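You operate a simulated robot arm through the tools that you are given. There is no shell and no other tool. Be economical: measure what you need, move in short steps, check, and stop when the job is done.

Carry out the task below with a simulated two-armed robot. There is one attempt and no reset: what you move stays moved.

TASK
Unlock the tube, draw the roll out and lay it in the basket.
Fine: hold the tube as you work; pass the roll to your other hand; leave the catch off.
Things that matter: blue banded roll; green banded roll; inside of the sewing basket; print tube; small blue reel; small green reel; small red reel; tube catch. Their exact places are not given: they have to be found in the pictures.

Only the result counts: the job must be done as asked and must still hold three seconds after the hand-in. Knocking over, shifting, dropping, spilling or breaking anything else fails it.

THE ROBOT
Two 7-joint arms with two-finger parallel grippers on one trunk, on a base that drives. Base frame: it is fixed to the floor where the robot stands at the start and does not move with it; the origin is under the middle of the robot, x ahead of it, y to its left, z up; the surface under the hand at the start is at about z = 74. Readings come in cm, rad, newtons and seconds.
The left shoulder is at the start at [7, 16.3, 107], the right one opposite. With the tool pointing down near the work surface each hand reaches from about 40 to 88 cm from the robot's upright axis, wherever it stands, measured 20 degrees to its own side. Places, roughly: inside of the sewing basket [50, 60, 70]; tube catch [50, 10, 80]. Payload 3.43 kg a hand.
The tool frame of a hand sits at the grasp point between the pads (the TCP): z along the fingers, y along the line on which they close. The tips reach 3.4 cm beyond it. The gripper opens to 12.8 cm. The fingers are 2.4 cm wide and 1.2 cm thick; the gripper's body (4.8 by 13 cm) begins 9.6 cm behind the TCP.
Orientation is that of the tool frame in the base frame, as a unit quaternion [w, x, y, z]. With the fingers straight down and closing along the base's y, the tool's x points along the base's -x, its y along +y and its z along -z.

THE INTERFACE
- The arms move only by the tool servo_tool. It takes "left_targets", "right_targets" or both (then of equal length, played together; a hand with none holds still); each is a list of rows, each a list of 7 numbers: the closure, from 0 (fully open) to 1 (shut), then the shift along the tool's x, y, z in units of 40 mm (1.0 is 40 mm), then the turn, a rotation vector about the tool's x, y, z in units of 8 degrees (1.0 is 8 degrees). In form: [[jaw, dx, dy, dz, rx, ry, rz], ...]. A call has 1 to 8 rows; each row shifts and turns the commanded pose from where the row before left it, along the tool's axes as they then stand. A call with a number of a shift or a turn outside -1 to 1 is refused whole. Rows are played at 5 a second. More than 5 cm and 0.15 rad between two rows, or a gripper value outside its range, and nothing of the call is played. Where a pose cannot be reached the arm comes as near as it can. A force on the tool above 40 N (or 10 N above the force at the start of the call, whichever is more), or a blocked arm, ends the call early, and 0.2 s more pass. Each finger travels about 15.3 cm/s and halts on what it meets, pressing with about 25 N; the grip force reading is that of the motor and also rises with nothing between the fingers. The clock runs only during rows and for 0.2 s after the last one: add rows that do not move to give the fingers time. It gives the time, the measured TCP pose, the force on the tool (base axes), the opening and the grip force at its end, in the units of the frame above (readings bear some noise), with the torque about the TCP (base axes, N m) and any sound that the robot's microphone picked up.
- Cameras (640 x 400 px; columns grow to the right, rows downward): "scene" is now at [11.57, 4.33, 127.99]; the picture's right is [0.57, -0.82, 0.00], its down [-0.62, -0.43, -0.66] and it looks along [0.54, 0.38, -0.75] (base axes); focal length 226 px, centre (320, 200). "left" rides on the left gripper at [7.6, 1.1, -16] in its tool frame; the picture's right is [-0.15, 0.99, 0.00], its down [-0.88, -0.13, -0.46] and it looks along [-0.45, -0.07, 0.89] (tool axes); focal length 234 px, centre (320, 200). "right" rides on the right gripper at [7.6, -1.1, -16] in its tool frame; the picture's right is [0.15, 0.99, 0.00], its down [-0.88, 0.13, -0.46] and it looks along [-0.45, 0.07, 0.89] (tool axes); focal length 234 px, centre (320, 200).
- get_image(camera): a new picture of that camera. It takes no simulated time.
- raise_lower(by): slides the trunk up (or, below 0, down) by that many cm; the arms and the scene camera ride with it, the base frame stays. It gives what a move gives, with no picture.
- roll_base(legs): drives the robot by 1 to 6 legs, each [ahead, left, turn to the left] in cm, cm and rad, along the robot's own axes; the way and the turn of a leg run together, so that a leg with both is an arc; at most 150 cm and 3.142 rad a leg. The arms and the cameras ride along, it lands a little off, and it stops where it bumps. It gives what a move gives.
- aim_head(pan, tilt): turns the head with the scene camera to pan (to the left, within 1.501 rad either way) and tilt (down, from -0.506 to 1.204), counted from straight ahead of the robot. It gives what a move gives.
- pixel_to_xyz(camera, pixels): for up to 12 pixels [column, row] of the newest picture of that camera ("zoom" is the newest enlarged one), the place [x, y, z] in the base frame of the surface seen there, good to about 0.2 cm. It takes no simulated time.
- zoom(camera, box): a new picture of the part [left, top, right, bottom] of that camera's present view, enlarged. It takes no simulated time.
- hand_in(): hands the job in; it is judged then, once.

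Keep the steps short. Do not move on a guess: measure, check each grasp and each placing, and mend mistakes. In all there are 80 turns and 78 pictures (those below and enlarged ones count). Leave the grippers open and the arms clear of the work at the hand-in unless told otherwise, and finish with a single line.

The tools are called after "Request:" as name(argument=value, ...) on one line, values as JSON. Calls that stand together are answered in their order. servo_tool: Moves the arms, as the interface text tells. Its arguments: {"type":"object","properties":{"left_targets":{"type":"array"},"right_targets":{"type":"array"}},"required":[]} The other tools are called the same way: raise_lower (by) slides the trunk up or down; roll_base (legs) drives the base; aim_head (pan, tilt) turns the head that bears the scene camera; get_image (camera) takes a picture; pixel_to_xyz (camera, pixels) gives the place of the surface under pixels of a picture; zoom (camera, box) takes an enlarged picture of a part of a camera's view; hand_in () hands the job in.

At the start:

```text
time: 0.0
left_tool_pos: [38.49, 46.02, 105.14]
left_tcp_rot: [0.0, 0.0, 1.0, 0.0]
left_ft_force: [0.2, 0.0, 0.2]
left_wrist_torque: [0.03, 0.01, 0.03]
left_width: 12.82
left_finger_force: 0.0
right_tool_pos: [43.97, 1.51, 102.58]
right_tcp_rot: [0.001, 0.0, 1.0, 0.001]
right_ft_force: [0.2, 0.0, -0.3]
right_wrist_torque: [-0.01, 0.02, 0.0]
right_width: 12.8
right_finger_force: 0.1
trunk travel left (down, up): [-55.0, 39.0]
robot x, y, heading: [0.13, -0.1, 0.0]
head pan, tilt: [0.606, 0.846]
```

scene: 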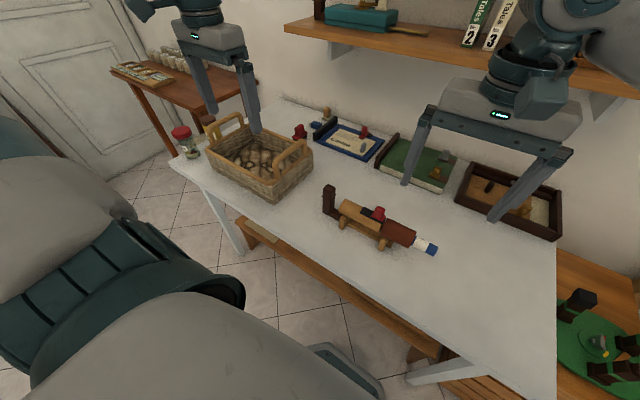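
right: 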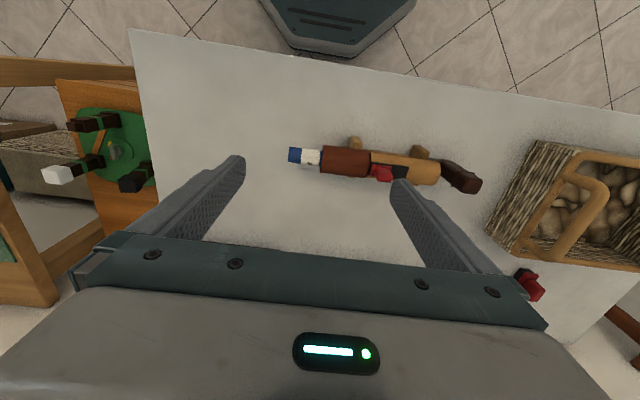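
left: 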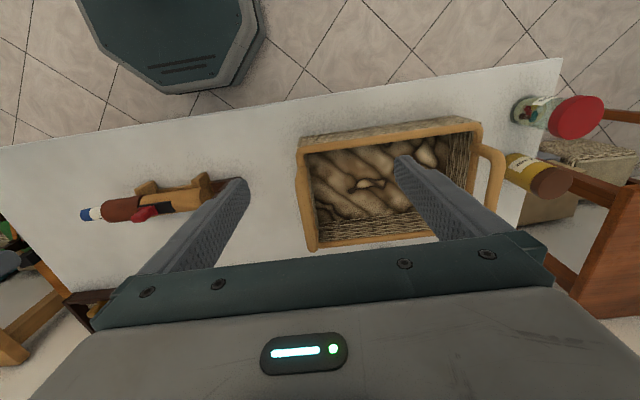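

I see the tube near scene pixel (380,220), with a red catch on it and a blue/white roll end at (425,245). I'll enlarge it and the right-hand view.

Request:
zoom(camera="scene", box=[300, 160, 460, 260])

Request:
zoom(camera="right", box=[270, 100, 494, 240])

Request:
pixel_to_xyz(camera="right", pixels=[[295, 155], [312, 157], [323, 158], [345, 162], [370, 163], [383, 173], [405, 168], [437, 172], [460, 178], [355, 143], [420, 153], [345, 210]])

Request:
pixel_to_xyz(camera="scene", pixels=[[432, 249], [420, 243], [397, 232], [378, 214], [360, 215], [328, 190], [330, 210], [383, 243], [345, 224], [270, 160], [240, 125], [293, 155]])

```text
4.00 times, centred on (380, 210) of scene
```

zoom: 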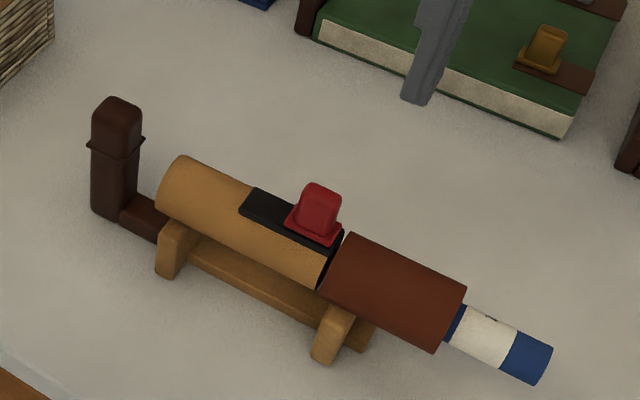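

```text
2.86 times, centred on (382, 170) of right
```

zoom: 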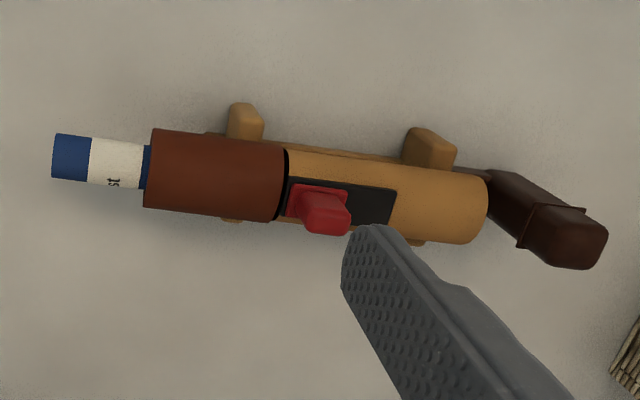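

```text
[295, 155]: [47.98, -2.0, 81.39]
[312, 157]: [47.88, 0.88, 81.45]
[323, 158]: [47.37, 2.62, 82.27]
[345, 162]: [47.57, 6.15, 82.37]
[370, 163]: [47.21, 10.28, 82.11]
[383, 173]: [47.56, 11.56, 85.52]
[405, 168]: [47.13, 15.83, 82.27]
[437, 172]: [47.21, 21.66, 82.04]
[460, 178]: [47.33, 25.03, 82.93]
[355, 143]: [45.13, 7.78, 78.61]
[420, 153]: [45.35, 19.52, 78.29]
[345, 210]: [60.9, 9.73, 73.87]
```

```text
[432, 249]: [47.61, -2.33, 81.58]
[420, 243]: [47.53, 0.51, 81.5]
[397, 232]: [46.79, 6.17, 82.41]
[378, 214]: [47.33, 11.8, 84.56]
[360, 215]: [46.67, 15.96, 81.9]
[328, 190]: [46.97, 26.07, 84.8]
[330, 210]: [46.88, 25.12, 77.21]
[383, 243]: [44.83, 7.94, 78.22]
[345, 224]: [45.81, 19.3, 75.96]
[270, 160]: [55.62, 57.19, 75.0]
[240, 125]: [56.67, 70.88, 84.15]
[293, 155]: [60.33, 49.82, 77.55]
```

The roll points towards -y (its end is near y=-2.5), and the tube's post handle is at about (47, 25.5). Next I'll measure the basket and details of the tube, post and catch.

Request:
pixel_to_xyz(camera="left", pixels=[[300, 145], [478, 124], [313, 247], [435, 237], [360, 183], [340, 170], [420, 150], [330, 220], [450, 150], [495, 165], [388, 130], [300, 200]])

Request:
zoom(camera="left", box=[280, 90, 520, 260])

Request:
zoom(camera="scene", box=[340, 185, 448, 260])

```text
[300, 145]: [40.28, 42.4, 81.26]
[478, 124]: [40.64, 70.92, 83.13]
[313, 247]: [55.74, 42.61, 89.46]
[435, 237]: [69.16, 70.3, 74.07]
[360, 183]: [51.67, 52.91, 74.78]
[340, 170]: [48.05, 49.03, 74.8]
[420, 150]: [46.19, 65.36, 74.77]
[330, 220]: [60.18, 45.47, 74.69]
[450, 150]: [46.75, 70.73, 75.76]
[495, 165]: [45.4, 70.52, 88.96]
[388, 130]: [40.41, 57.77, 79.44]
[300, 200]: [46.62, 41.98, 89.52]
```

```text
2.35 times, centred on (400, 175) of left
```

zoom: 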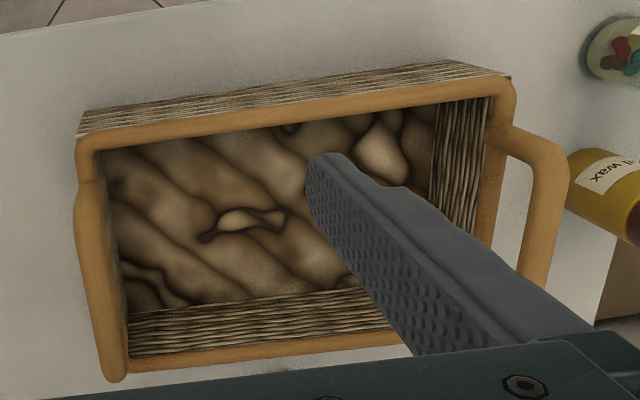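

```text
5.33 times, centred on (394, 222) of scene
```

zoom: 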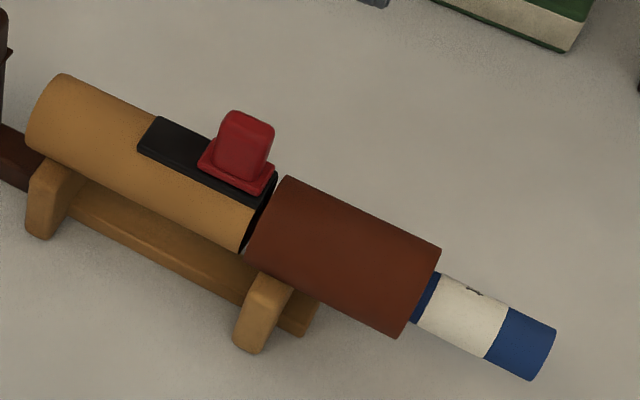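

The basket's inside is roughly x 42–62, y 43–70, with its floor at z≈74.8. The plan is to hold the post at (47, 25.5) with the left hand, with the fingers closing along x, and to use the right hand for the catch and the roll. I'll move the left hand over the post, high up, and start turning the right wrist.

Request:
servo_tool(left_targets=[[0, -0.27, -0.63, 0.16, 0, 0, 0], [0, -0.27, -0.63, 0.16, 0, 0, 0], [0, -0.27, -0.63, 0.16, 0, 0, 0], [0, -0.27, -0.63, 0.16, 0, 0, 0], [0, -0.27, -0.63, 0.16, 0, 0, 0], [0, -0.27, -0.63, 0.16, 0, 0, 0], [0, -0.27, -0.63, 0.16, 0, 0, 0], [0, -0.27, -0.63, 0.16, 0, 0, 0]], right_targets=[[0, 0, -0.2, 0, 0, 0, -1], [0, 0, 0, 0, 0, 0, -1], [0, 0, 0, 0, 0, 0, -1], [0, 0, 0, 0, 0, 0, -1], [0, 0, 0, 0, 0, 0, -1], [0, 0, 0, 0, 0, 0, -1], [0, 0, 0, 0, 0, 0, -1], [0, 0, 0, 0, 0, 0, -1]])

Request:
servo_tool(left_targets=[[0, 0, 0, 0, 0, 0, 1], [0, 0, 0, 0, 0, 0, 1], [0, 0, 0, 0, 0, 0, 1], [0, 0, 0, 0, 0, 0, 1], [0, 0, 0, 0, 0, 0, 1], [0, 0, 0, 0, 0, 0, 1], [0, 0, 0, 0, 0, 0, 1], [0, 0, 0, 0, 0, 0, 1]], right_targets=[[0, 0, 0, 0, 0, 0, -1], [0, 0, 0, 0, 0, 0, -1], [0, 0, 0, 0, 0, 0, -1], [0, 0, 0, 0, 0, 0, -0.25], [0, 0, 0, 0, 0, 0, 0], [0, 0, 0, 0, 0, 0, 0], [0, 0, 0, 0, 0, 0, 0], [0, 0, 0, 0, 0, 0, 0]])

Request:
servo_tool(left_targets=[[0, 0, 0, 0, 0, 0, 1], [0, 0, 0, 0, 0, 0, 1], [0, 0, 0, 0, 0, 0, 1], [0, 0, 0, 0, 0, 0, 0.25], [0, 0, 0, 0, 0, 0, 0]])

Request:
get_image(camera="left")

Request:
get_image(camera="right")

```text
time: 1.8
left_tool_pos: [47.29, 25.79, 100.05]
left_tcp_rot: [-0.001, -0.001, 1.0, 0.0]
left_ft_force: [0.1, 0.8, 0.4]
left_wrist_torque: [0.03, 0.02, 0.0]
left_width: 12.82
left_finger_force: 0.0
right_tool_pos: [44.04, 0.68, 102.59]
right_tcp_rot: [-0.001, -0.531, 0.847, 0.001]
right_ft_force: [0.7, 0.2, -0.5]
right_wrist_torque: [0.02, -0.02, 0.01]
right_width: 12.79
right_finger_force: 0.2
trunk travel left (down, up): [-55.0, 39.0]
robot x, y, heading: [-0.31, 0.0, -0.005]
head pan, tilt: [0.606, 0.846]
```

```text
time: 3.6
left_tool_pos: [47.15, 26.07, 99.94]
left_tcp_rot: [0.0, 0.53, 0.848, 0.0]
left_ft_force: [-0.2, 0.0, -0.5]
left_wrist_torque: [0.01, -0.04, 0.0]
left_width: 12.79
left_finger_force: 0.1
right_tool_pos: [44.06, 0.68, 102.63]
right_tcp_rot: [0.001, 0.707, -0.707, 0.0]
right_ft_force: [-0.8, 0.4, 0.9]
right_wrist_torque: [0.0, -0.01, 0.03]
right_width: 12.8
right_finger_force: 0.1
trunk travel left (down, up): [-55.0, 39.0]
robot x, y, heading: [0.07, -0.06, -0.0]
head pan, tilt: [0.606, 0.846]
```

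```text
time: 4.8
left_tool_pos: [47.19, 25.98, 99.99]
left_tcp_rot: [0.001, 0.707, 0.707, 0.001]
left_ft_force: [0.2, -0.8, 0.1]
left_wrist_torque: [-0.01, -0.01, 0.0]
left_width: 12.78
left_finger_force: 0.1
right_tool_pos: [44.04, 0.69, 102.61]
right_tcp_rot: [0.0, -0.707, 0.707, 0.0]
right_ft_force: [0.2, 0.3, 0.3]
right_wrist_torque: [0.0, 0.0, 0.0]
right_width: 12.79
right_finger_force: 0.0
trunk travel left (down, up): [-55.0, 39.0]
robot x, y, heading: [0.21, -0.31, 0.002]
head pan, tilt: [0.606, 0.846]
```

```text
70 pictures are left
```

left: 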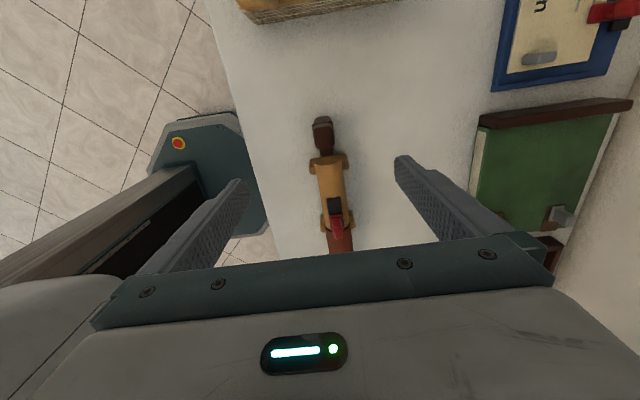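

```text
69 pictures are left
```

right: 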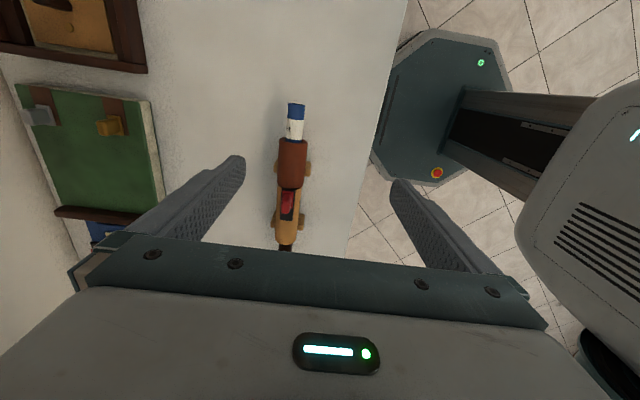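

Both hands are turned so their fingers close along x. Next I'll measure the post and the roll in enlarged views.

Request:
zoom(camera="left", box=[272, 100, 400, 180])

Request:
pixel_to_xyz(camera="left", pixels=[[314, 122], [322, 122], [331, 122], [322, 117], [322, 127], [316, 138], [323, 138], [330, 138], [325, 150], [318, 172], [329, 172], [341, 172]])

Request:
zoom(camera="right", box=[240, 90, 368, 250])

Request:
pixel_to_xyz(camera="right", pixels=[[290, 120], [296, 120], [303, 120], [297, 105], [297, 137], [279, 160], [293, 160], [306, 160], [287, 197], [280, 205], [288, 205], [297, 205]])

```text
5.00 times, centred on (336, 140) of left
```

zoom: 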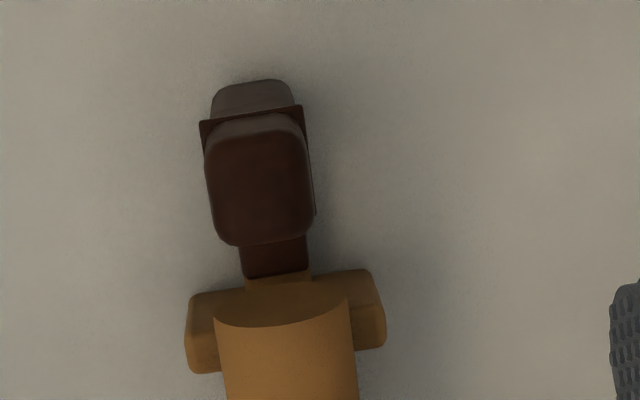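

```text
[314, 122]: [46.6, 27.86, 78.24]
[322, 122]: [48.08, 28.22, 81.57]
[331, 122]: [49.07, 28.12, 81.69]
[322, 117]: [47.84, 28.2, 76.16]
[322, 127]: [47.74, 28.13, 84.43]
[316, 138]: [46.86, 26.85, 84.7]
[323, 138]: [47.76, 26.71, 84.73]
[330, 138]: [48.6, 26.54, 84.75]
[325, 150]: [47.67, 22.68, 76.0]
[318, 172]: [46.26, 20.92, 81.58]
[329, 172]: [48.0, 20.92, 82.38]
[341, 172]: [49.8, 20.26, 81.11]
```

```text
2.50 times, centred on (304, 170) of right
```

zoom: 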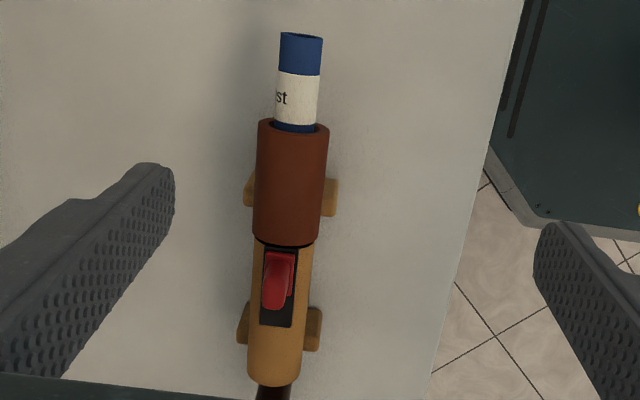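

```text
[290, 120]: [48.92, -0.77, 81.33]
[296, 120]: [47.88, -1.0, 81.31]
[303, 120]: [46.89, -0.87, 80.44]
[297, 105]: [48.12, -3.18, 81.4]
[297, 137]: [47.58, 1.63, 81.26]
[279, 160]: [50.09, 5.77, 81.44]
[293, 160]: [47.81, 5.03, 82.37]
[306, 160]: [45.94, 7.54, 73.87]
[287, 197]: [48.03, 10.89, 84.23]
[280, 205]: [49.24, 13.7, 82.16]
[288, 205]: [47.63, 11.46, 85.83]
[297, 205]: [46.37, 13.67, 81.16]
```

Post measured: x 46.4–49.1 (centre 47.75), y about 24–28.2, top z 84.7. The roll axis is at about x 47.9, z 80. I'll tilt the left hand 16° away from the right hand and lower it, open, around the post.

Request:
servo_tool(left_targets=[[0, 0, 0, 0, 0, -1, 0], [0, 0, 0, 0, 0, -1, 0], [0, 0.2645, 0.028, 0.845, 0, 0, 0], [0, 0.2645, 0.028, 0.845, 0, 0, 0], [0, 0.2645, 0.028, 0.845, 0, 0, 0], [0, 0.2645, 0.028, 0.845, 0, 0, 0], [0, 0.2645, 0.028, 0.845, 0, 0, 0], [0, 0, 0, 0, 0, 0, 0]])

Request:
get_image(camera="left")

Request:
zoom(camera="scene", box=[280, 140, 472, 260])

```text
time: 6.6
left_tool_pos: [47.46, 26.32, 82.11]
left_tcp_rot: [0.099, 0.699, 0.701, -0.098]
left_ft_force: [0.1, -0.2, 0.6]
left_wrist_torque: [-0.03, -0.02, -0.04]
left_width: 12.8
left_finger_force: 0.1
right_tool_pos: [44.13, 0.66, 102.63]
right_tcp_rot: [0.0, -0.707, 0.707, 0.0]
right_ft_force: [0.9, 0.6, 0.2]
right_wrist_torque: [0.0, -0.01, -0.02]
right_width: 12.79
right_finger_force: 0.0
trunk travel left (down, up): [-55.0, 39.0]
robot x, y, heading: [0.19, -0.04, -0.0]
head pan, tilt: [0.606, 0.846]
```

```text
66 pictures are left
```

left: 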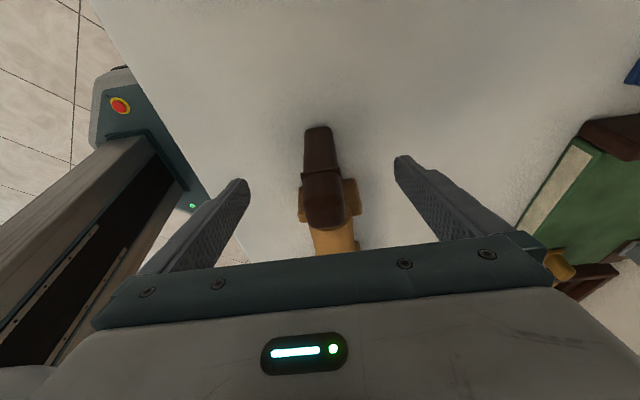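

```text
3.33 times, centred on (376, 200) of scene
```

zoom: 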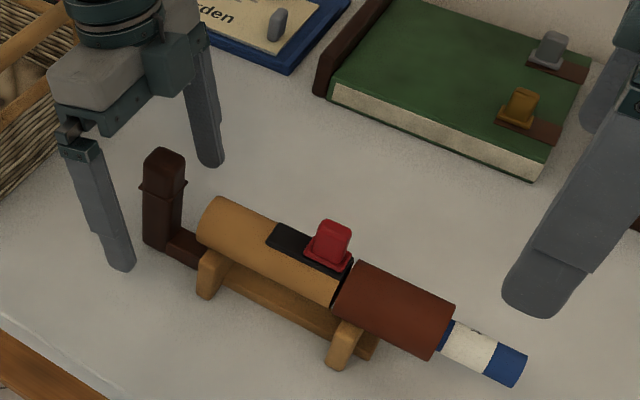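

The post sits between the fingers about 0.25 cm to the +x side. I'll correct that and close.

Request:
servo_tool(left_targets=[[0.3, 0, 0.065, 0, 0, 0, 0], [0.6, 0, 0, 0, 0, 0, 0], [0.72, 0, 0, 0, 0, 0, 0], [0.8, 0, 0, 0, 0, 0, 0], [1, 0, 0, 0, 0, 0, 0], [1, 0, 0, 0, 0, 0, 0], [1, 0, 0, 0, 0, 0, 0]])

Request:
get_image(camera="left")

Request:
pixel_to_xyz(camera="scene", pixels=[[432, 249], [397, 232], [378, 214], [360, 215]])

```text
time: 8.2
left_tool_pos: [47.88, 26.42, 82.21]
left_tcp_rot: [0.097, 0.7, 0.701, -0.098]
left_ft_force: [1.2, 0.1, 0.8]
left_wrist_torque: [0.02, -0.01, 0.1]
left_width: 2.81
left_finger_force: 24.6
right_tool_pos: [44.07, 0.73, 102.55]
right_tcp_rot: [0.0, -0.707, 0.707, 0.0]
right_ft_force: [-0.6, 0.1, -0.5]
right_wrist_torque: [0.02, 0.0, -0.03]
right_width: 12.8
right_finger_force: 0.1
trunk travel left (down, up): [-55.0, 39.0]
robot x, y, heading: [-0.05, 0.12, 0.001]
head pan, tilt: [0.606, 0.846]
```

```text
64 pictures are left
```

left: 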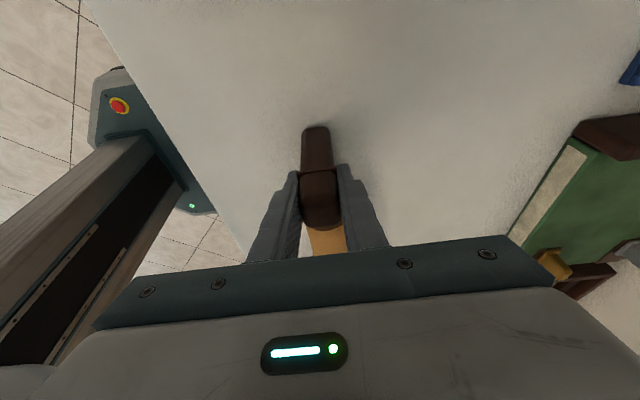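

```text
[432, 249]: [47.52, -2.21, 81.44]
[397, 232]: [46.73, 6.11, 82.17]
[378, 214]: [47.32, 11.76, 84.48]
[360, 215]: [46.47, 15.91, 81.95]
```

The post is gripped (width 2.81, force 24.6) and the tube did not move. Next I'll bring the right hand above the catch, tilted 16° the other way, and look.

Request:
servo_tool(right_targets=[[0, 0, 0, 0, 0, -1, 0], [0, 0, 0, 0, 0, -1, 0], [0.4, -0.465, -0.231, 0.758, 0, 0, 0], [0.4, -0.465, -0.231, 0.758, 0, 0, 0], [0.4, -0.465, -0.231, 0.758, 0, 0, 0], [0.4, -0.465, -0.231, 0.758, 0, 0, 0], [0.4, 0, 0, 0, 0, 0, 0]])

Request:
get_image(camera="right")

Request:
zoom(camera="scene", box=[300, 140, 460, 240])

```text
time: 9.8
left_tool_pos: [47.92, 26.47, 82.33]
left_tcp_rot: [0.098, 0.7, 0.701, -0.098]
left_ft_force: [0.3, -1.2, 0.2]
left_wrist_torque: [-0.14, 0.1, 0.01]
left_width: 2.76
left_finger_force: 25.3
right_tool_pos: [47.76, 11.1, 92.78]
right_tcp_rot: [0.098, -0.7, 0.701, 0.098]
right_ft_force: [0.2, -0.7, 0.2]
right_wrist_torque: [-0.03, -0.03, -0.03]
right_width: 7.66
right_finger_force: 0.1
trunk travel left (down, up): [-55.0, 39.0]
robot x, y, heading: [0.19, -0.44, 0.003]
head pan, tilt: [0.606, 0.846]
```

```text
63 pictures are left
```

right: 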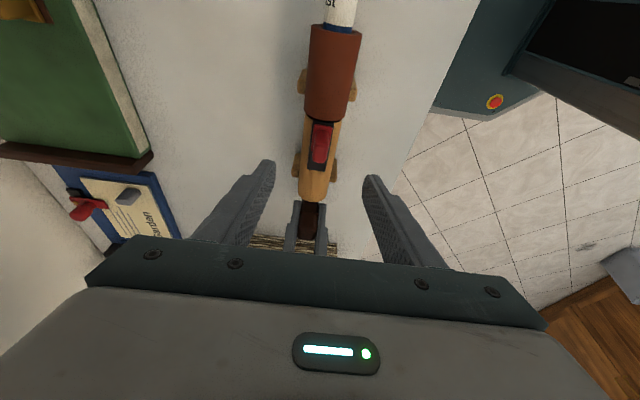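

```text
4.00 times, centred on (380, 190) of scene
```

zoom: 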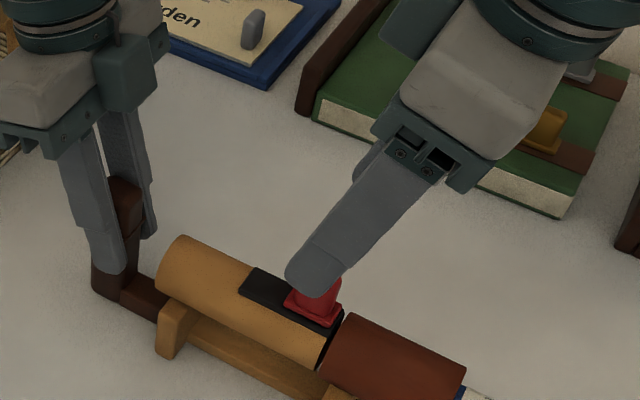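

Request:
pixel_to_xyz(camera="right", pixels=[[315, 130], [320, 130], [328, 130], [320, 140], [320, 150], [320, 158], [320, 163], [320, 168], [312, 168], [328, 160], [320, 122], [326, 145]])

Request:
zoom(camera="right", box=[272, 95, 368, 215])

```text
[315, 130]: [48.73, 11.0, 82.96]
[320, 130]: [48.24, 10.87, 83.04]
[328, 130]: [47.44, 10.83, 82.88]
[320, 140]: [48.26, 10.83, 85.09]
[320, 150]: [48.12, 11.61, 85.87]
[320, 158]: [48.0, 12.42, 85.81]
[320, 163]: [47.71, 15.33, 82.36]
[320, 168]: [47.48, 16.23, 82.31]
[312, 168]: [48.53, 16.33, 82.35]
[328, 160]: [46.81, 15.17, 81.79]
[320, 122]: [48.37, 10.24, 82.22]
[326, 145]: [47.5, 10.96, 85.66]
```

```text
3.33 times, centred on (320, 155) of right
```

zoom: 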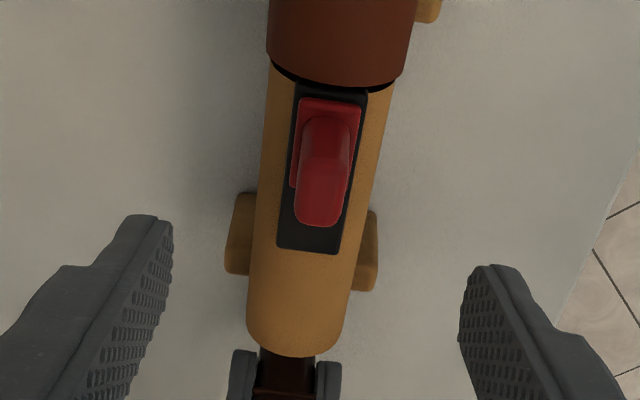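

The knob spans x 47.2–48.8, y 10.8–12.8, with its top at z 85.85. The slot runs free towards +y up to about y 16.5. I'll lower the right hand onto the knob and close.

Request:
servo_tool(right_targets=[[0.4, 0.134, -0.0125, 0.499, 0, 0, 0], [0.4, 0.134, -0.0125, 0.499, 0, 0, 0], [0.5, 0.134, -0.0125, 0.499, 0, 0, 0], [0.6, 0, 0, 0, 0, 0, 0], [0.75, 0, 0, 0, 0, 0, 0], [0.82, 0, 0, 0, 0, 0, 0], [1, 0, 0, 0, 0, 0, 0], [1, 0, 0, 0, 0, 0, 0]])

Request:
get_image(camera="right")

```text
time: 11.6
left_tool_pos: [47.9, 26.5, 82.17]
left_tcp_rot: [0.098, 0.7, 0.701, -0.099]
left_ft_force: [0.2, 1.2, 0.0]
left_wrist_torque: [-0.04, 0.1, 0.07]
left_width: 2.8
left_finger_force: 25.0
right_tool_pos: [48.0, 11.26, 86.81]
right_tcp_rot: [0.098, -0.7, 0.7, 0.098]
right_ft_force: [-1.1, -0.6, -0.3]
right_wrist_torque: [0.13, 0.0, 0.07]
right_width: 1.43
right_finger_force: 25.1
trunk travel left (down, up): [-55.0, 39.0]
robot x, y, heading: [0.03, 0.18, -0.005]
head pan, tilt: [0.606, 0.846]
```

```text
60 pictures are left
```

right: 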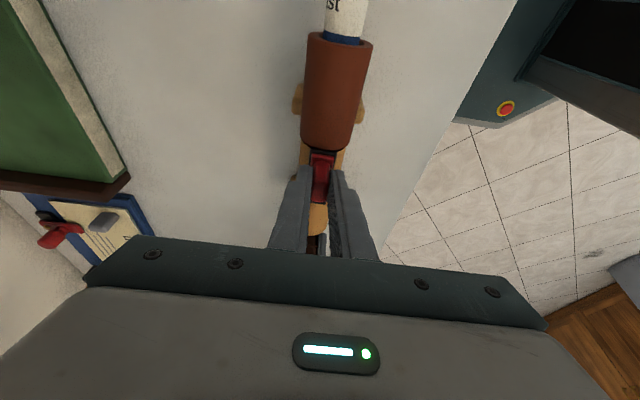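

The knob is gripped (width 1.43). I'll slide it 3 cm towards +y in small rows.

Request:
servo_tool(right_targets=[[1, -0.12, 0, 0.0345, 0, 0, 0], [1, -0.12, 0, 0.0345, 0, 0, 0], [1, -0.12, 0, 0.0345, 0, 0, 0], [1, -0.12, 0, 0.0345, 0, 0, 0], [1, -0.12, 0, 0.0345, 0, 0, 0], [1, -0.12, 0, 0.0345, 0, 0, 0], [1, 0, 0, 0, 0, 0, 0]])

Request:
get_image(camera="right")

```text
time: 13.2
left_tool_pos: [47.94, 26.47, 82.22]
left_tcp_rot: [0.098, 0.7, 0.701, -0.097]
left_ft_force: [-0.5, 19.9, 3.9]
left_wrist_torque: [0.04, 0.07, -0.07]
left_width: 2.79
left_finger_force: 25.6
right_tool_pos: [47.9, 14.19, 86.7]
right_tcp_rot: [-0.098, 0.701, -0.7, -0.098]
right_ft_force: [1.5, -18.6, 0.2]
right_wrist_torque: [-0.41, -0.08, 0.01]
right_width: 1.45
right_finger_force: 24.9
trunk travel left (down, up): [-55.0, 39.0]
robot x, y, heading: [0.03, 0.25, 0.001]
head pan, tilt: [0.606, 0.846]
```

```text
59 pictures are left
```

right: 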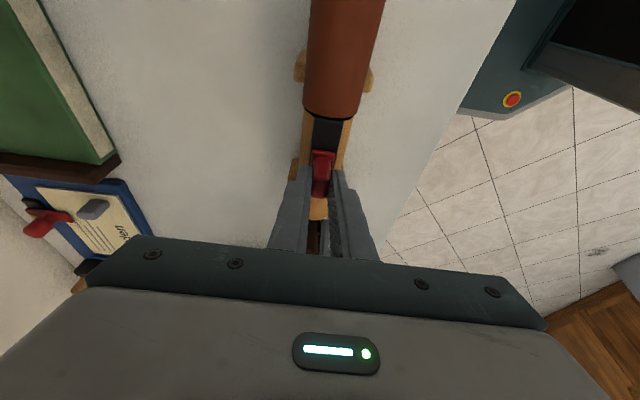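

The catch moved with the hand, and the force is now 18.6 N, so it may be at the end of its slot. I'll look closer.

Request:
zoom(camera="right", box=[272, 95, 368, 215])

Request:
pixel_to_xyz(camera="right", pixels=[[322, 153], [322, 122], [328, 140], [322, 160], [322, 175]])

```text
3.33 times, centred on (320, 155) of right
```

zoom: 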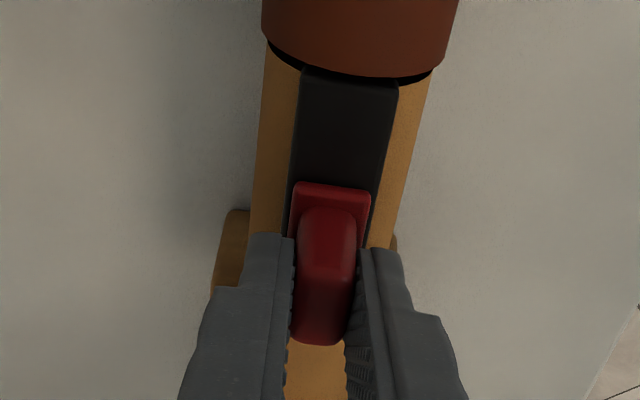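

```text
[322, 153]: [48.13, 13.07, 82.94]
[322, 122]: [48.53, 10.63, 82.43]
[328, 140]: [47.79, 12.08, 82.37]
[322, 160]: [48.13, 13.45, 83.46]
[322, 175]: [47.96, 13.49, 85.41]
```

The catch's front edge moved from y 10.4 to 12.95. I'll push a little further to see whether that is the stop.

Request:
servo_tool(right_targets=[[1, -0.06, 0, 0.017, 0, 0, 0], [1, -0.06, 0, 0.017, 0, 0, 0], [1, 0, 0, 0, 0, 0, 0]])

Request:
zoom(camera="right", box=[272, 95, 368, 215])

Request:
pixel_to_xyz(camera="zoom", pixels=[[330, 190], [330, 200], [330, 225], [345, 100]])

```text
time: 14.0
left_tool_pos: [47.83, 26.42, 82.24]
left_tcp_rot: [0.099, 0.7, 0.701, -0.099]
left_ft_force: [-1.1, 19.9, 3.3]
left_wrist_torque: [0.09, 0.08, -0.11]
left_width: 2.79
left_finger_force: 24.9
right_tool_pos: [47.83, 14.81, 86.74]
right_tcp_rot: [0.098, -0.7, 0.7, 0.099]
right_ft_force: [1.0, -18.0, -0.1]
right_wrist_torque: [-0.39, -0.03, -0.03]
right_width: 1.4
right_finger_force: 24.7
trunk travel left (down, up): [-55.0, 39.0]
robot x, y, heading: [0.38, -0.23, -0.001]
head pan, tilt: [0.606, 0.846]
```

```text
3.33 times, centred on (320, 155) of right
```

zoom: 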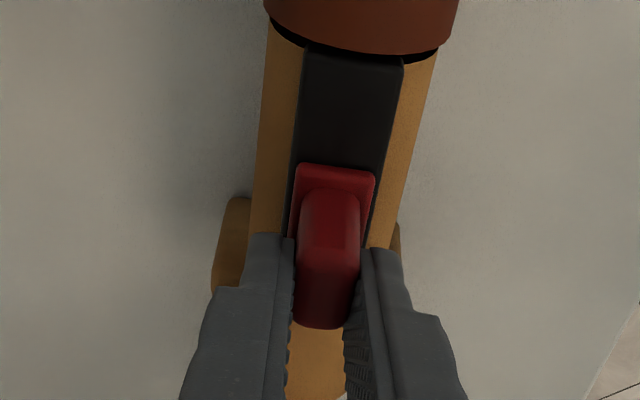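

```text
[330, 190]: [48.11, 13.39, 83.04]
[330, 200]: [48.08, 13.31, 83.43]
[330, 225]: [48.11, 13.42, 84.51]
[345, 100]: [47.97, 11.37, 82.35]
```

The fingers now slip at 18 N, so the catch is at its end stop. I'll ease back, open, lift off, and check that it stays there.

Request:
servo_tool(right_targets=[[0.85, 0.06, 0, -0.017, 0, 0, 0], [0.7, 0, 0, 0, 0, 0, 0], [0.5, 0, 0, 0, 0, 0, 0], [0.4, -0.2415, 0, -0.841, 0, 0, 0], [0.4, -0.2415, 0, -0.841, 0, 0, 0], [0.4, 0, 0, 0, 0, 0, 0]])

Request:
get_image(camera="right")

Request:
zoom(camera="scene", box=[300, 160, 460, 260])

```text
time: 15.4
left_tool_pos: [48.01, 26.32, 82.2]
left_tcp_rot: [0.098, 0.7, 0.701, -0.098]
left_ft_force: [0.5, -0.3, -0.1]
left_wrist_torque: [0.25, 0.01, -0.02]
left_width: 2.76
left_finger_force: 25.0
right_tool_pos: [47.84, 14.48, 93.6]
right_tcp_rot: [0.099, -0.7, 0.7, 0.099]
right_ft_force: [0.4, -0.9, 0.0]
right_wrist_torque: [-0.03, 0.01, 0.0]
right_width: 7.67
right_finger_force: 0.1
trunk travel left (down, up): [-55.0, 39.0]
robot x, y, heading: [0.2, -0.03, 0.001]
head pan, tilt: [0.606, 0.846]
```

```text
56 pictures are left
```

right: 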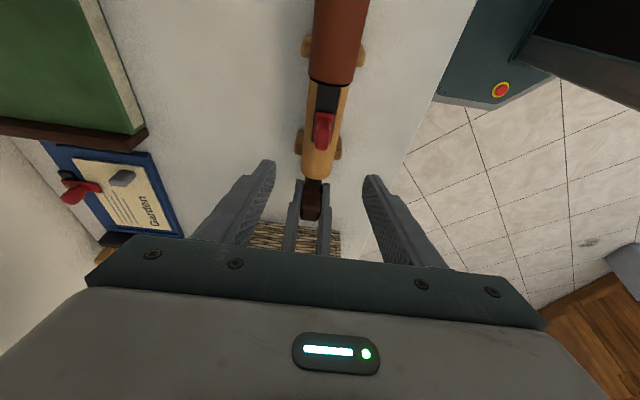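

```text
4.00 times, centred on (380, 210) of scene
```

zoom: 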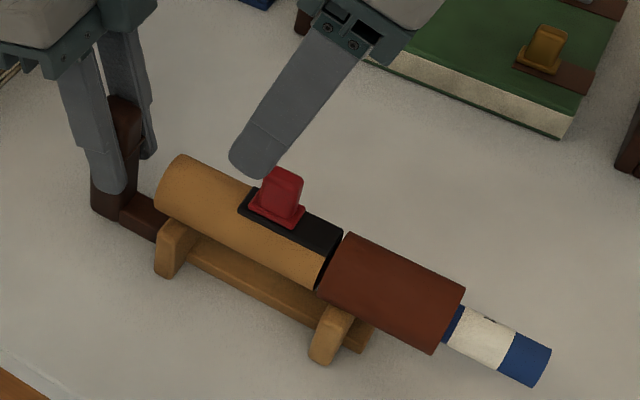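

The catch stays at the far end of its slot. Next I'll move the right hand above the exposed roll at y≈-0.3 and look before going down.

Request:
servo_tool(right_targets=[[0.4, 0.889, 0, -0.255, 0, 0, 0], [0.4, 0.889, 0, -0.255, 0, 0, 0], [0.4, 0.889, 0, -0.255, 0, 0, 0], [0.4, 0.889, 0, -0.255, 0, 0, 0], [0.4, 0.2346, 0, 0.817, 0, 0, 0], [0.4, 0.2346, 0, 0.817, 0, 0, 0], [0.4, 0, 0, 0, 0, 0, 0]])

Request:
get_image(camera="right")

Request:
pixel_to_xyz(camera="right", pixels=[[310, 160], [320, 160], [330, 160], [320, 150], [320, 140], [320, 170], [320, 180]])

```text
time: 17.0
left_tool_pos: [47.9, 26.47, 82.26]
left_tcp_rot: [0.099, 0.699, 0.701, -0.098]
left_ft_force: [0.7, -0.4, 0.3]
left_wrist_torque: [0.26, 0.02, 0.0]
left_width: 2.8
left_finger_force: 25.1
right_tool_pos: [47.95, 4.62, 93.66]
right_tcp_rot: [0.098, -0.697, 0.703, 0.1]
right_ft_force: [0.1, 0.4, 0.2]
right_wrist_torque: [0.01, -0.03, -0.02]
right_width: 7.65
right_finger_force: 0.0
right hand out of reach, approached as far as the arm can: row 3, 4, 5, 6
trunk travel left (down, up): [-55.0, 39.0]
robot x, y, heading: [-0.06, -0.27, 0.0]
head pan, tilt: [0.606, 0.846]
```

```text
54 pictures are left
```

right: 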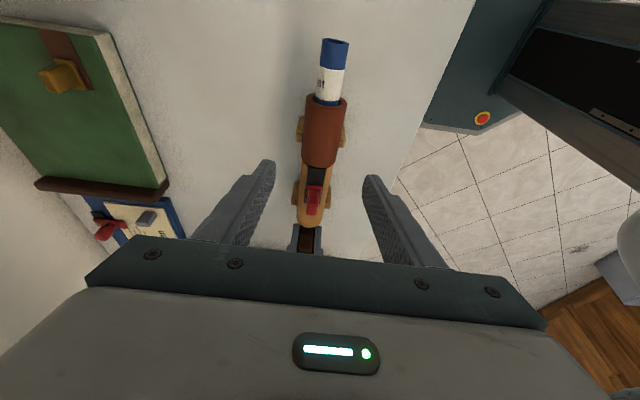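

```text
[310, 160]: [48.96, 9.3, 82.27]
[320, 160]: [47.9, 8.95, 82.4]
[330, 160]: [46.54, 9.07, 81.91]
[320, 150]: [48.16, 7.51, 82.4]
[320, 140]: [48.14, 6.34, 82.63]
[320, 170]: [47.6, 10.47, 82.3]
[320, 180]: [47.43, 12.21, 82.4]
```

The right arm ran out of reach in the tilted pose, at y=4.6. I'll take the tilt out and see where it lands.

Request:
servo_tool(right_targets=[[0.4, 0, 0, 0, 0, 1, 0], [0.4, 0, 0, 0, 0, 1, 0], [0.4, 0, 0, 0, 0, 0, 0]])

```text
time: 17.8
left_tool_pos: [47.91, 26.43, 82.25]
left_tcp_rot: [0.098, 0.7, 0.7, -0.098]
left_ft_force: [0.0, 0.1, -0.5]
left_wrist_torque: [0.23, 0.04, 0.0]
left_width: 2.77
left_finger_force: 25.1
right_tool_pos: [48.09, 4.41, 93.64]
right_tcp_rot: [-0.001, -0.707, 0.707, 0.0]
right_ft_force: [0.6, -0.4, -1.0]
right_wrist_torque: [0.0, 0.04, 0.01]
right_width: 7.66
right_finger_force: 0.0
trunk travel left (down, up): [-55.0, 39.0]
robot x, y, heading: [-0.09, 0.03, 0.005]
head pan, tilt: [0.606, 0.846]
```

The hand is upright now at y=4.4. I'll move it 4.8 cm towards -y in two rows.

Request:
servo_tool(right_targets=[[0.4, 0.4, 0.03, 0, 0, 0, 0], [0.4, 0.4, 0, 0, 0, 0, 0], [0.4, 0.4, 0, 0, 0, 0, 0], [0.4, 0, 0, 0, 0, 0, 0]])

```text
time: 18.8
left_tool_pos: [47.95, 26.47, 82.31]
left_tcp_rot: [0.099, 0.7, 0.7, -0.099]
left_ft_force: [-0.1, -0.3, -0.3]
left_wrist_torque: [0.29, 0.02, 0.02]
left_width: 2.77
left_finger_force: 25.3
right_tool_pos: [47.86, -0.3, 93.6]
right_tcp_rot: [0.001, 0.707, -0.707, 0.0]
right_ft_force: [-0.1, 0.0, -0.3]
right_wrist_torque: [0.0, -0.01, 0.01]
right_width: 7.66
right_finger_force: 0.1
trunk travel left (down, up): [-55.0, 39.0]
robot x, y, heading: [-0.06, -0.07, -0.004]
head pan, tilt: [0.606, 0.846]
```

Reached. Before gripping, I'll test in the air that the hand can travel the whole draw path towards -y.

Request:
servo_tool(right_targets=[[0.4, 0.8, 0, 0, 0, 0, 0], [0.4, 0.8, 0, 0, 0, 0, 0], [0.4, 0.8, 0, 0, 0, 0, 0], [0.4, 0.8, 0, 0, 0, 0, 0], [0.4, 0.8, 0, 0, 0, 0, 0], [0.4, 0.8, 0, 0, 0, 0, 0], [0.4, 0, 0, 0, 0, 0, 0]])

```text
time: 20.4
left_tool_pos: [47.9, 26.4, 82.19]
left_tcp_rot: [0.099, 0.7, 0.701, -0.099]
left_ft_force: [0.0, -1.2, -0.6]
left_wrist_torque: [0.28, 0.0, 0.01]
left_width: 2.79
left_finger_force: 25.1
right_tool_pos: [47.81, -3.58, 93.4]
right_tcp_rot: [0.001, -0.707, 0.708, 0.0]
right_ft_force: [0.3, -0.3, -0.4]
right_wrist_torque: [-0.02, -0.01, -0.01]
right_width: 7.68
right_finger_force: 0.1
right hand out of reach, approached as far as the arm can: row 2, 3, 4, 5, 6
trunk travel left (down, up): [-55.0, 39.0]
robot x, y, heading: [-0.17, -0.36, 0.001]
head pan, tilt: [0.606, 0.846]
```

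It stops at y=-3.6 in this wrist orientation. I'll turn the wrist half a turn, which still closes along x, and test again.

Request:
servo_tool(right_targets=[[0.4, 0, 0, 0, 0, 0, 1], [0.4, 0, 0, 0, 0, 0, 1], [0.4, 0, 0, 0, 0, 0, 1], [0.4, 0, 0, 0, 0, 0, 1], [0.4, 0, 0, 0, 0, 0, 1], [0.4, 0, 0, 0, 0, 0, 1], [0.4, 0, 0, 0, 0, 0, 1], [0.4, 0, 0, 0, 0, 0, 1]])

Request:
servo_tool(right_targets=[[0.4, 0, 0, 0, 0, 0, 1], [0.4, 0, 0, 0, 0, 0, 1], [0.4, 0, 0, 0, 0, 0, 1], [0.4, 0, 0, 0, 0, 0, 1], [0.4, 0, 0, 0, 0, 0, 1], [0.4, 0, 0, 0, 0, 0, 1], [0.4, 0, 0, 0, 0, 0, 1], [0.4, 0, 0, 0, 0, 0, 1]])

Request:
servo_tool(right_targets=[[0.4, 0, 0, 0, 0, 0, 1], [0.4, 0, 0, 0, 0, 0, 1], [0.4, 0, 0, 0, 0, 0, 1], [0.4, 0, 0, 0, 0, 0, 1], [0.4, 0, 0, 0, 0, 0, 1], [0.4, 0, 0, 0, 0, 0, 1], [0.4, 0, 0, 0, 0, 0, 0.5], [0.4, 0, 0, 0, 0, 0, 0]])

```text
time: 22.2
left_tool_pos: [48.02, 26.52, 82.3]
left_tcp_rot: [0.098, 0.7, 0.701, -0.098]
left_ft_force: [0.7, 0.1, 0.2]
left_wrist_torque: [0.24, 0.02, 0.01]
left_width: 2.74
left_finger_force: 24.1
right_tool_pos: [47.6, -3.54, 93.55]
right_tcp_rot: [0.0, -0.224, 0.975, 0.0]
right_ft_force: [-0.7, 0.8, -0.8]
right_wrist_torque: [-0.03, -0.03, -0.01]
right_width: 7.69
right_finger_force: 0.2
trunk travel left (down, up): [-55.0, 39.0]
robot x, y, heading: [-0.04, -0.03, -0.001]
head pan, tilt: [0.606, 0.846]
```

```text
time: 24.0
left_tool_pos: [47.87, 26.51, 82.21]
left_tcp_rot: [0.099, 0.7, 0.701, -0.099]
left_ft_force: [-0.1, -0.4, -0.3]
left_wrist_torque: [0.25, 0.02, 0.0]
left_width: 2.78
left_finger_force: 25.7
right_tool_pos: [47.81, -3.55, 93.36]
right_tcp_rot: [0.001, 0.327, 0.945, 0.0]
right_ft_force: [0.6, -0.5, -0.1]
right_wrist_torque: [0.0, 0.02, 0.0]
right_width: 7.68
right_finger_force: 0.0
trunk travel left (down, up): [-55.0, 39.0]
robot x, y, heading: [-0.21, 0.06, -0.003]
head pan, tilt: [0.606, 0.846]
```

```text
time: 25.8
left_tool_pos: [48.01, 26.42, 82.25]
left_tcp_rot: [0.099, 0.7, 0.701, -0.098]
left_ft_force: [-1.0, 0.1, -0.1]
left_wrist_torque: [0.26, 0.02, 0.02]
left_width: 2.76
left_finger_force: 25.0
right_tool_pos: [47.77, -3.62, 93.53]
right_tcp_rot: [0.0, 0.708, 0.706, -0.001]
right_ft_force: [0.4, 0.1, -1.2]
right_wrist_torque: [0.03, 0.0, 0.05]
right_width: 7.68
right_finger_force: 0.1
trunk travel left (down, up): [-55.0, 39.0]
robot x, y, heading: [0.05, 0.21, 0.006]
head pan, tilt: [0.606, 0.846]
```

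The half turn reached cleanly. I'll test the travel towards -y in this orientation.

Request:
servo_tool(right_targets=[[0.4, -0.9, 0, 0, 0, 0, 0], [0.4, -0.9, 0, 0, 0, 0, 0], [0.4, -0.9, 0, 0, 0, 0, 0], [0.4, -0.9, 0, 0, 0, 0, 0], [0.4, -0.9, 0, 0, 0, 0, 0], [0.4, 0, 0, 0, 0, 0, 0]])

```text
time: 27.2
left_tool_pos: [47.95, 26.56, 82.24]
left_tcp_rot: [0.098, 0.699, 0.701, -0.099]
left_ft_force: [1.1, -0.2, 0.1]
left_wrist_torque: [0.22, 0.0, 0.0]
left_width: 2.77
left_finger_force: 25.3
right_tool_pos: [47.8, -21.61, 93.44]
right_tcp_rot: [0.001, 0.707, 0.707, 0.0]
right_ft_force: [-0.6, 0.0, 0.0]
right_wrist_torque: [-0.01, 0.03, -0.01]
right_width: 7.67
right_finger_force: 0.1
trunk travel left (down, up): [-55.0, 39.0]
robot x, y, heading: [-0.2, 0.23, -0.0]
head pan, tilt: [0.606, 0.846]
```

The whole path is reachable. I'll go back above the roll at y≈-1.2, look, and then descend.

Request:
servo_tool(right_targets=[[0.4, 0.85, 0, 0, 0, 0, 0], [0.4, 0.85, 0, 0, 0, 0, 0], [0.4, 0.85, -0.0, 0, 0, 0, 0], [0.4, 0.85, 0, 0, 0, 0, 0], [0.4, 0.85, 0, 0, 0, 0, 0], [0.4, 0.85, 0, 0, 0, 0, 0], [0.4, 0, 0, 0.9, 0, 0, 0], [0.4, 0, 0, 0, 0, 0, 0]])

Request:
get_image(camera="right")

Request:
zoom(camera="scene", box=[340, 170, 500, 270])

```text
time: 29.0
left_tool_pos: [47.99, 26.57, 82.27]
left_tcp_rot: [0.098, 0.7, 0.701, -0.098]
left_ft_force: [-1.0, 0.1, -0.2]
left_wrist_torque: [0.22, -0.02, -0.01]
left_width: 2.79
left_finger_force: 25.2
right_tool_pos: [47.76, -1.32, 89.89]
right_tcp_rot: [0.0, 0.707, 0.707, 0.001]
right_ft_force: [0.6, -0.5, 0.3]
right_wrist_torque: [0.02, 0.0, 0.03]
right_width: 7.67
right_finger_force: 0.1
trunk travel left (down, up): [-55.0, 39.0]
robot x, y, heading: [-0.08, 0.03, 0.003]
head pan, tilt: [0.606, 0.846]
```

```text
53 pictures are left
```

right: 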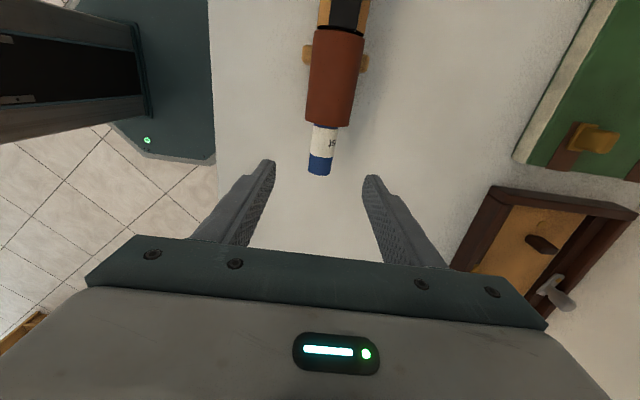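

```text
4.00 times, centred on (420, 220) of scene
```

zoom: 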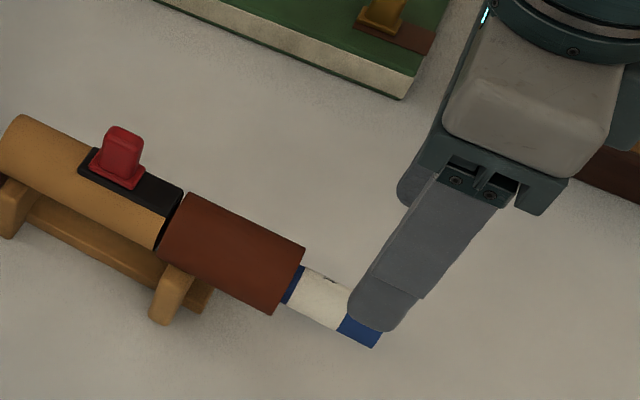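

The roll is centred between the fingers. I'll descend to z≈80 and close.

Request:
servo_tool(right_targets=[[0.4, 0, 0, 0.8, 0, 0, 0], [0.4, 0, 0, 0.8, 0, 0, 0], [0.4, 0, 0, 0.85, 0, 0, 0], [0.6, 0, 0, 0, 0, 0, 0], [0.72, 0, 0, 0, 0, 0, 0], [0.8, 0, 0, 0, 0, 0, 0], [1, 0, 0, 0, 0, 0, 0], [1, 0, 0, 0, 0, 0, 0]])

Request:
get_image(camera="right")

```text
time: 30.8
left_tool_pos: [47.93, 26.48, 82.22]
left_tcp_rot: [0.099, 0.7, 0.7, -0.099]
left_ft_force: [-2.1, 0.1, 1.1]
left_wrist_torque: [-0.22, 0.1, -0.53]
left_width: 2.79
left_finger_force: 25.4
right_tool_pos: [47.87, -1.49, 80.15]
right_tcp_rot: [0.0, 0.707, 0.707, 0.0]
right_ft_force: [2.7, 0.0, -2.7]
right_wrist_torque: [-0.07, -0.01, -0.2]
right_width: 2.41
right_finger_force: 24.8
trunk travel left (down, up): [-55.0, 39.0]
robot x, y, heading: [0.02, -0.12, 0.001]
head pan, tilt: [0.606, 0.846]
```

```text
51 pictures are left
```

right: 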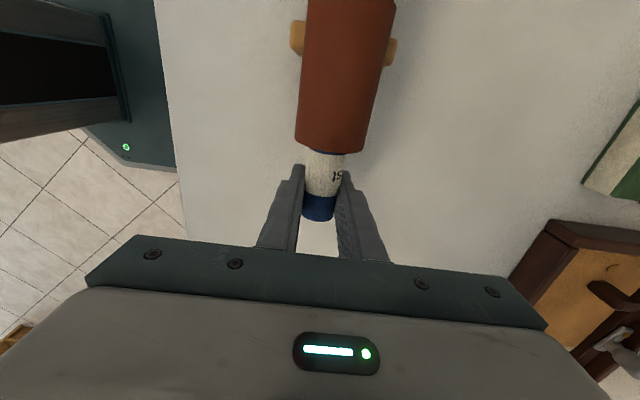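

The roll is gripped (width 2.41). I'll draw it 4 cm towards -y, slowly.

Request:
servo_tool(right_targets=[[1, -0.2, 0, 0, 0, 0, 0], [1, -0.2, 0, 0, 0, 0, 0], [1, -0.2, 0, 0, 0, 0, 0], [1, -0.2, 0, 0, 0, 0, 0], [1, -0.2, 0, 0, 0, 0, 0], [1, 0, 0, 0, 0, 0, 0]])

Request:
zoom(camera="scene", box=[300, 150, 500, 275])

```text
time: 32.2
left_tool_pos: [47.87, 26.41, 82.23]
left_tcp_rot: [0.098, 0.699, 0.701, -0.098]
left_ft_force: [0.4, -1.4, 0.2]
left_wrist_torque: [0.16, 0.01, 0.02]
left_width: 2.77
left_finger_force: 24.8
right_tool_pos: [47.76, -5.29, 80.04]
right_tcp_rot: [0.0, 0.707, 0.707, 0.001]
right_ft_force: [-0.2, 0.5, 0.0]
right_wrist_torque: [-0.04, 0.01, 0.02]
right_width: 2.37
right_finger_force: 24.6
trunk travel left (down, up): [-55.0, 39.0]
robot x, y, heading: [-0.42, -0.19, -0.001]
head pan, tilt: [0.606, 0.846]
```

```text
3.20 times, centred on (400, 212) of scene
```

zoom: 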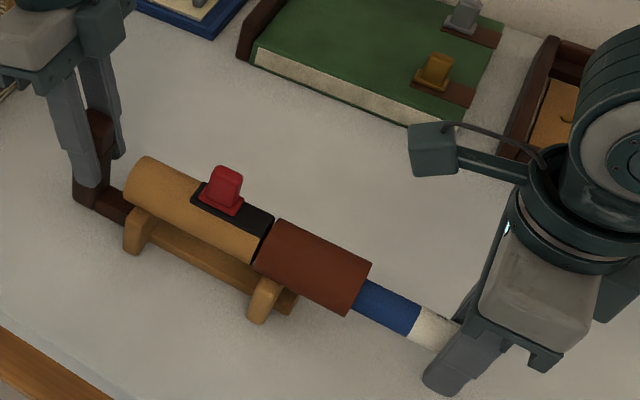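

The roll slides freely with almost no force. I'll go on drawing it out.

Request:
servo_tool(right_targets=[[1, -0.3, 0, 0, 0, 0, 0], [1, -0.3, 0, 0, 0, 0, 0], [1, -0.3, 0, 0, 0, 0, 0], [1, -0.3, 0, 0, 0, 0, 0], [1, -0.3, 0, 0, 0, 0, 0], [1, -0.3, 0, 0, 0, 0, 0], [1, -0.3, 0, 0, 0, 0, 0], [1, 0, 0, 0, 0, 0, 0]])

Request:
get_image(camera="scene")

Request:
get_image(camera="right")

```text
time: 34.0
left_tool_pos: [47.95, 26.53, 82.22]
left_tcp_rot: [0.099, 0.699, 0.701, -0.098]
left_ft_force: [0.4, 0.2, 0.2]
left_wrist_torque: [0.13, 0.01, -0.02]
left_width: 2.78
left_finger_force: 25.1
right_tool_pos: [47.66, -13.57, 80.07]
right_tcp_rot: [0.0, 0.708, 0.707, 0.0]
right_ft_force: [0.2, -0.7, 0.3]
right_wrist_torque: [-0.07, 0.01, -0.01]
right_width: 2.4
right_finger_force: 25.1
trunk travel left (down, up): [-55.0, 39.0]
robot x, y, heading: [0.13, -0.24, -0.003]
head pan, tilt: [0.606, 0.846]
```

```text
49 pictures are left
```

scene: 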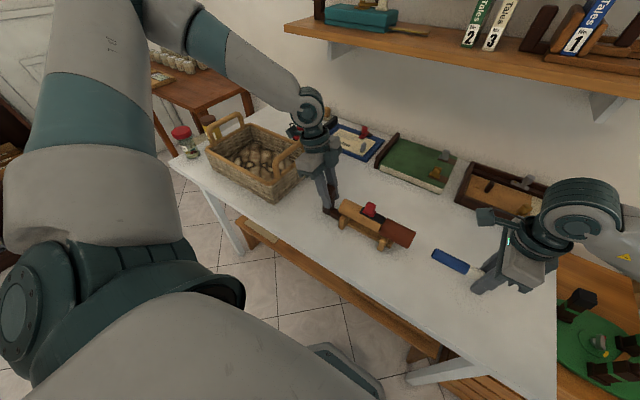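

```text
48 pictures are left
```

right: 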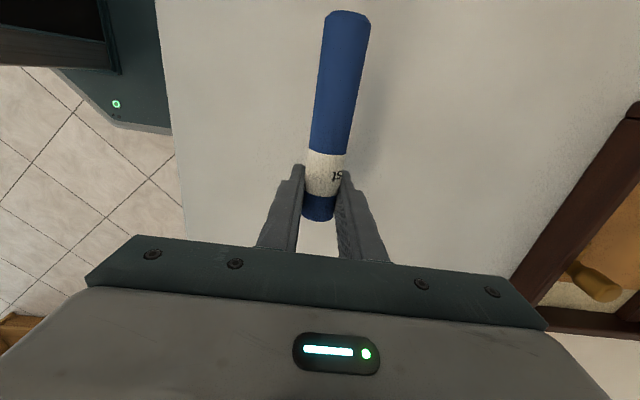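

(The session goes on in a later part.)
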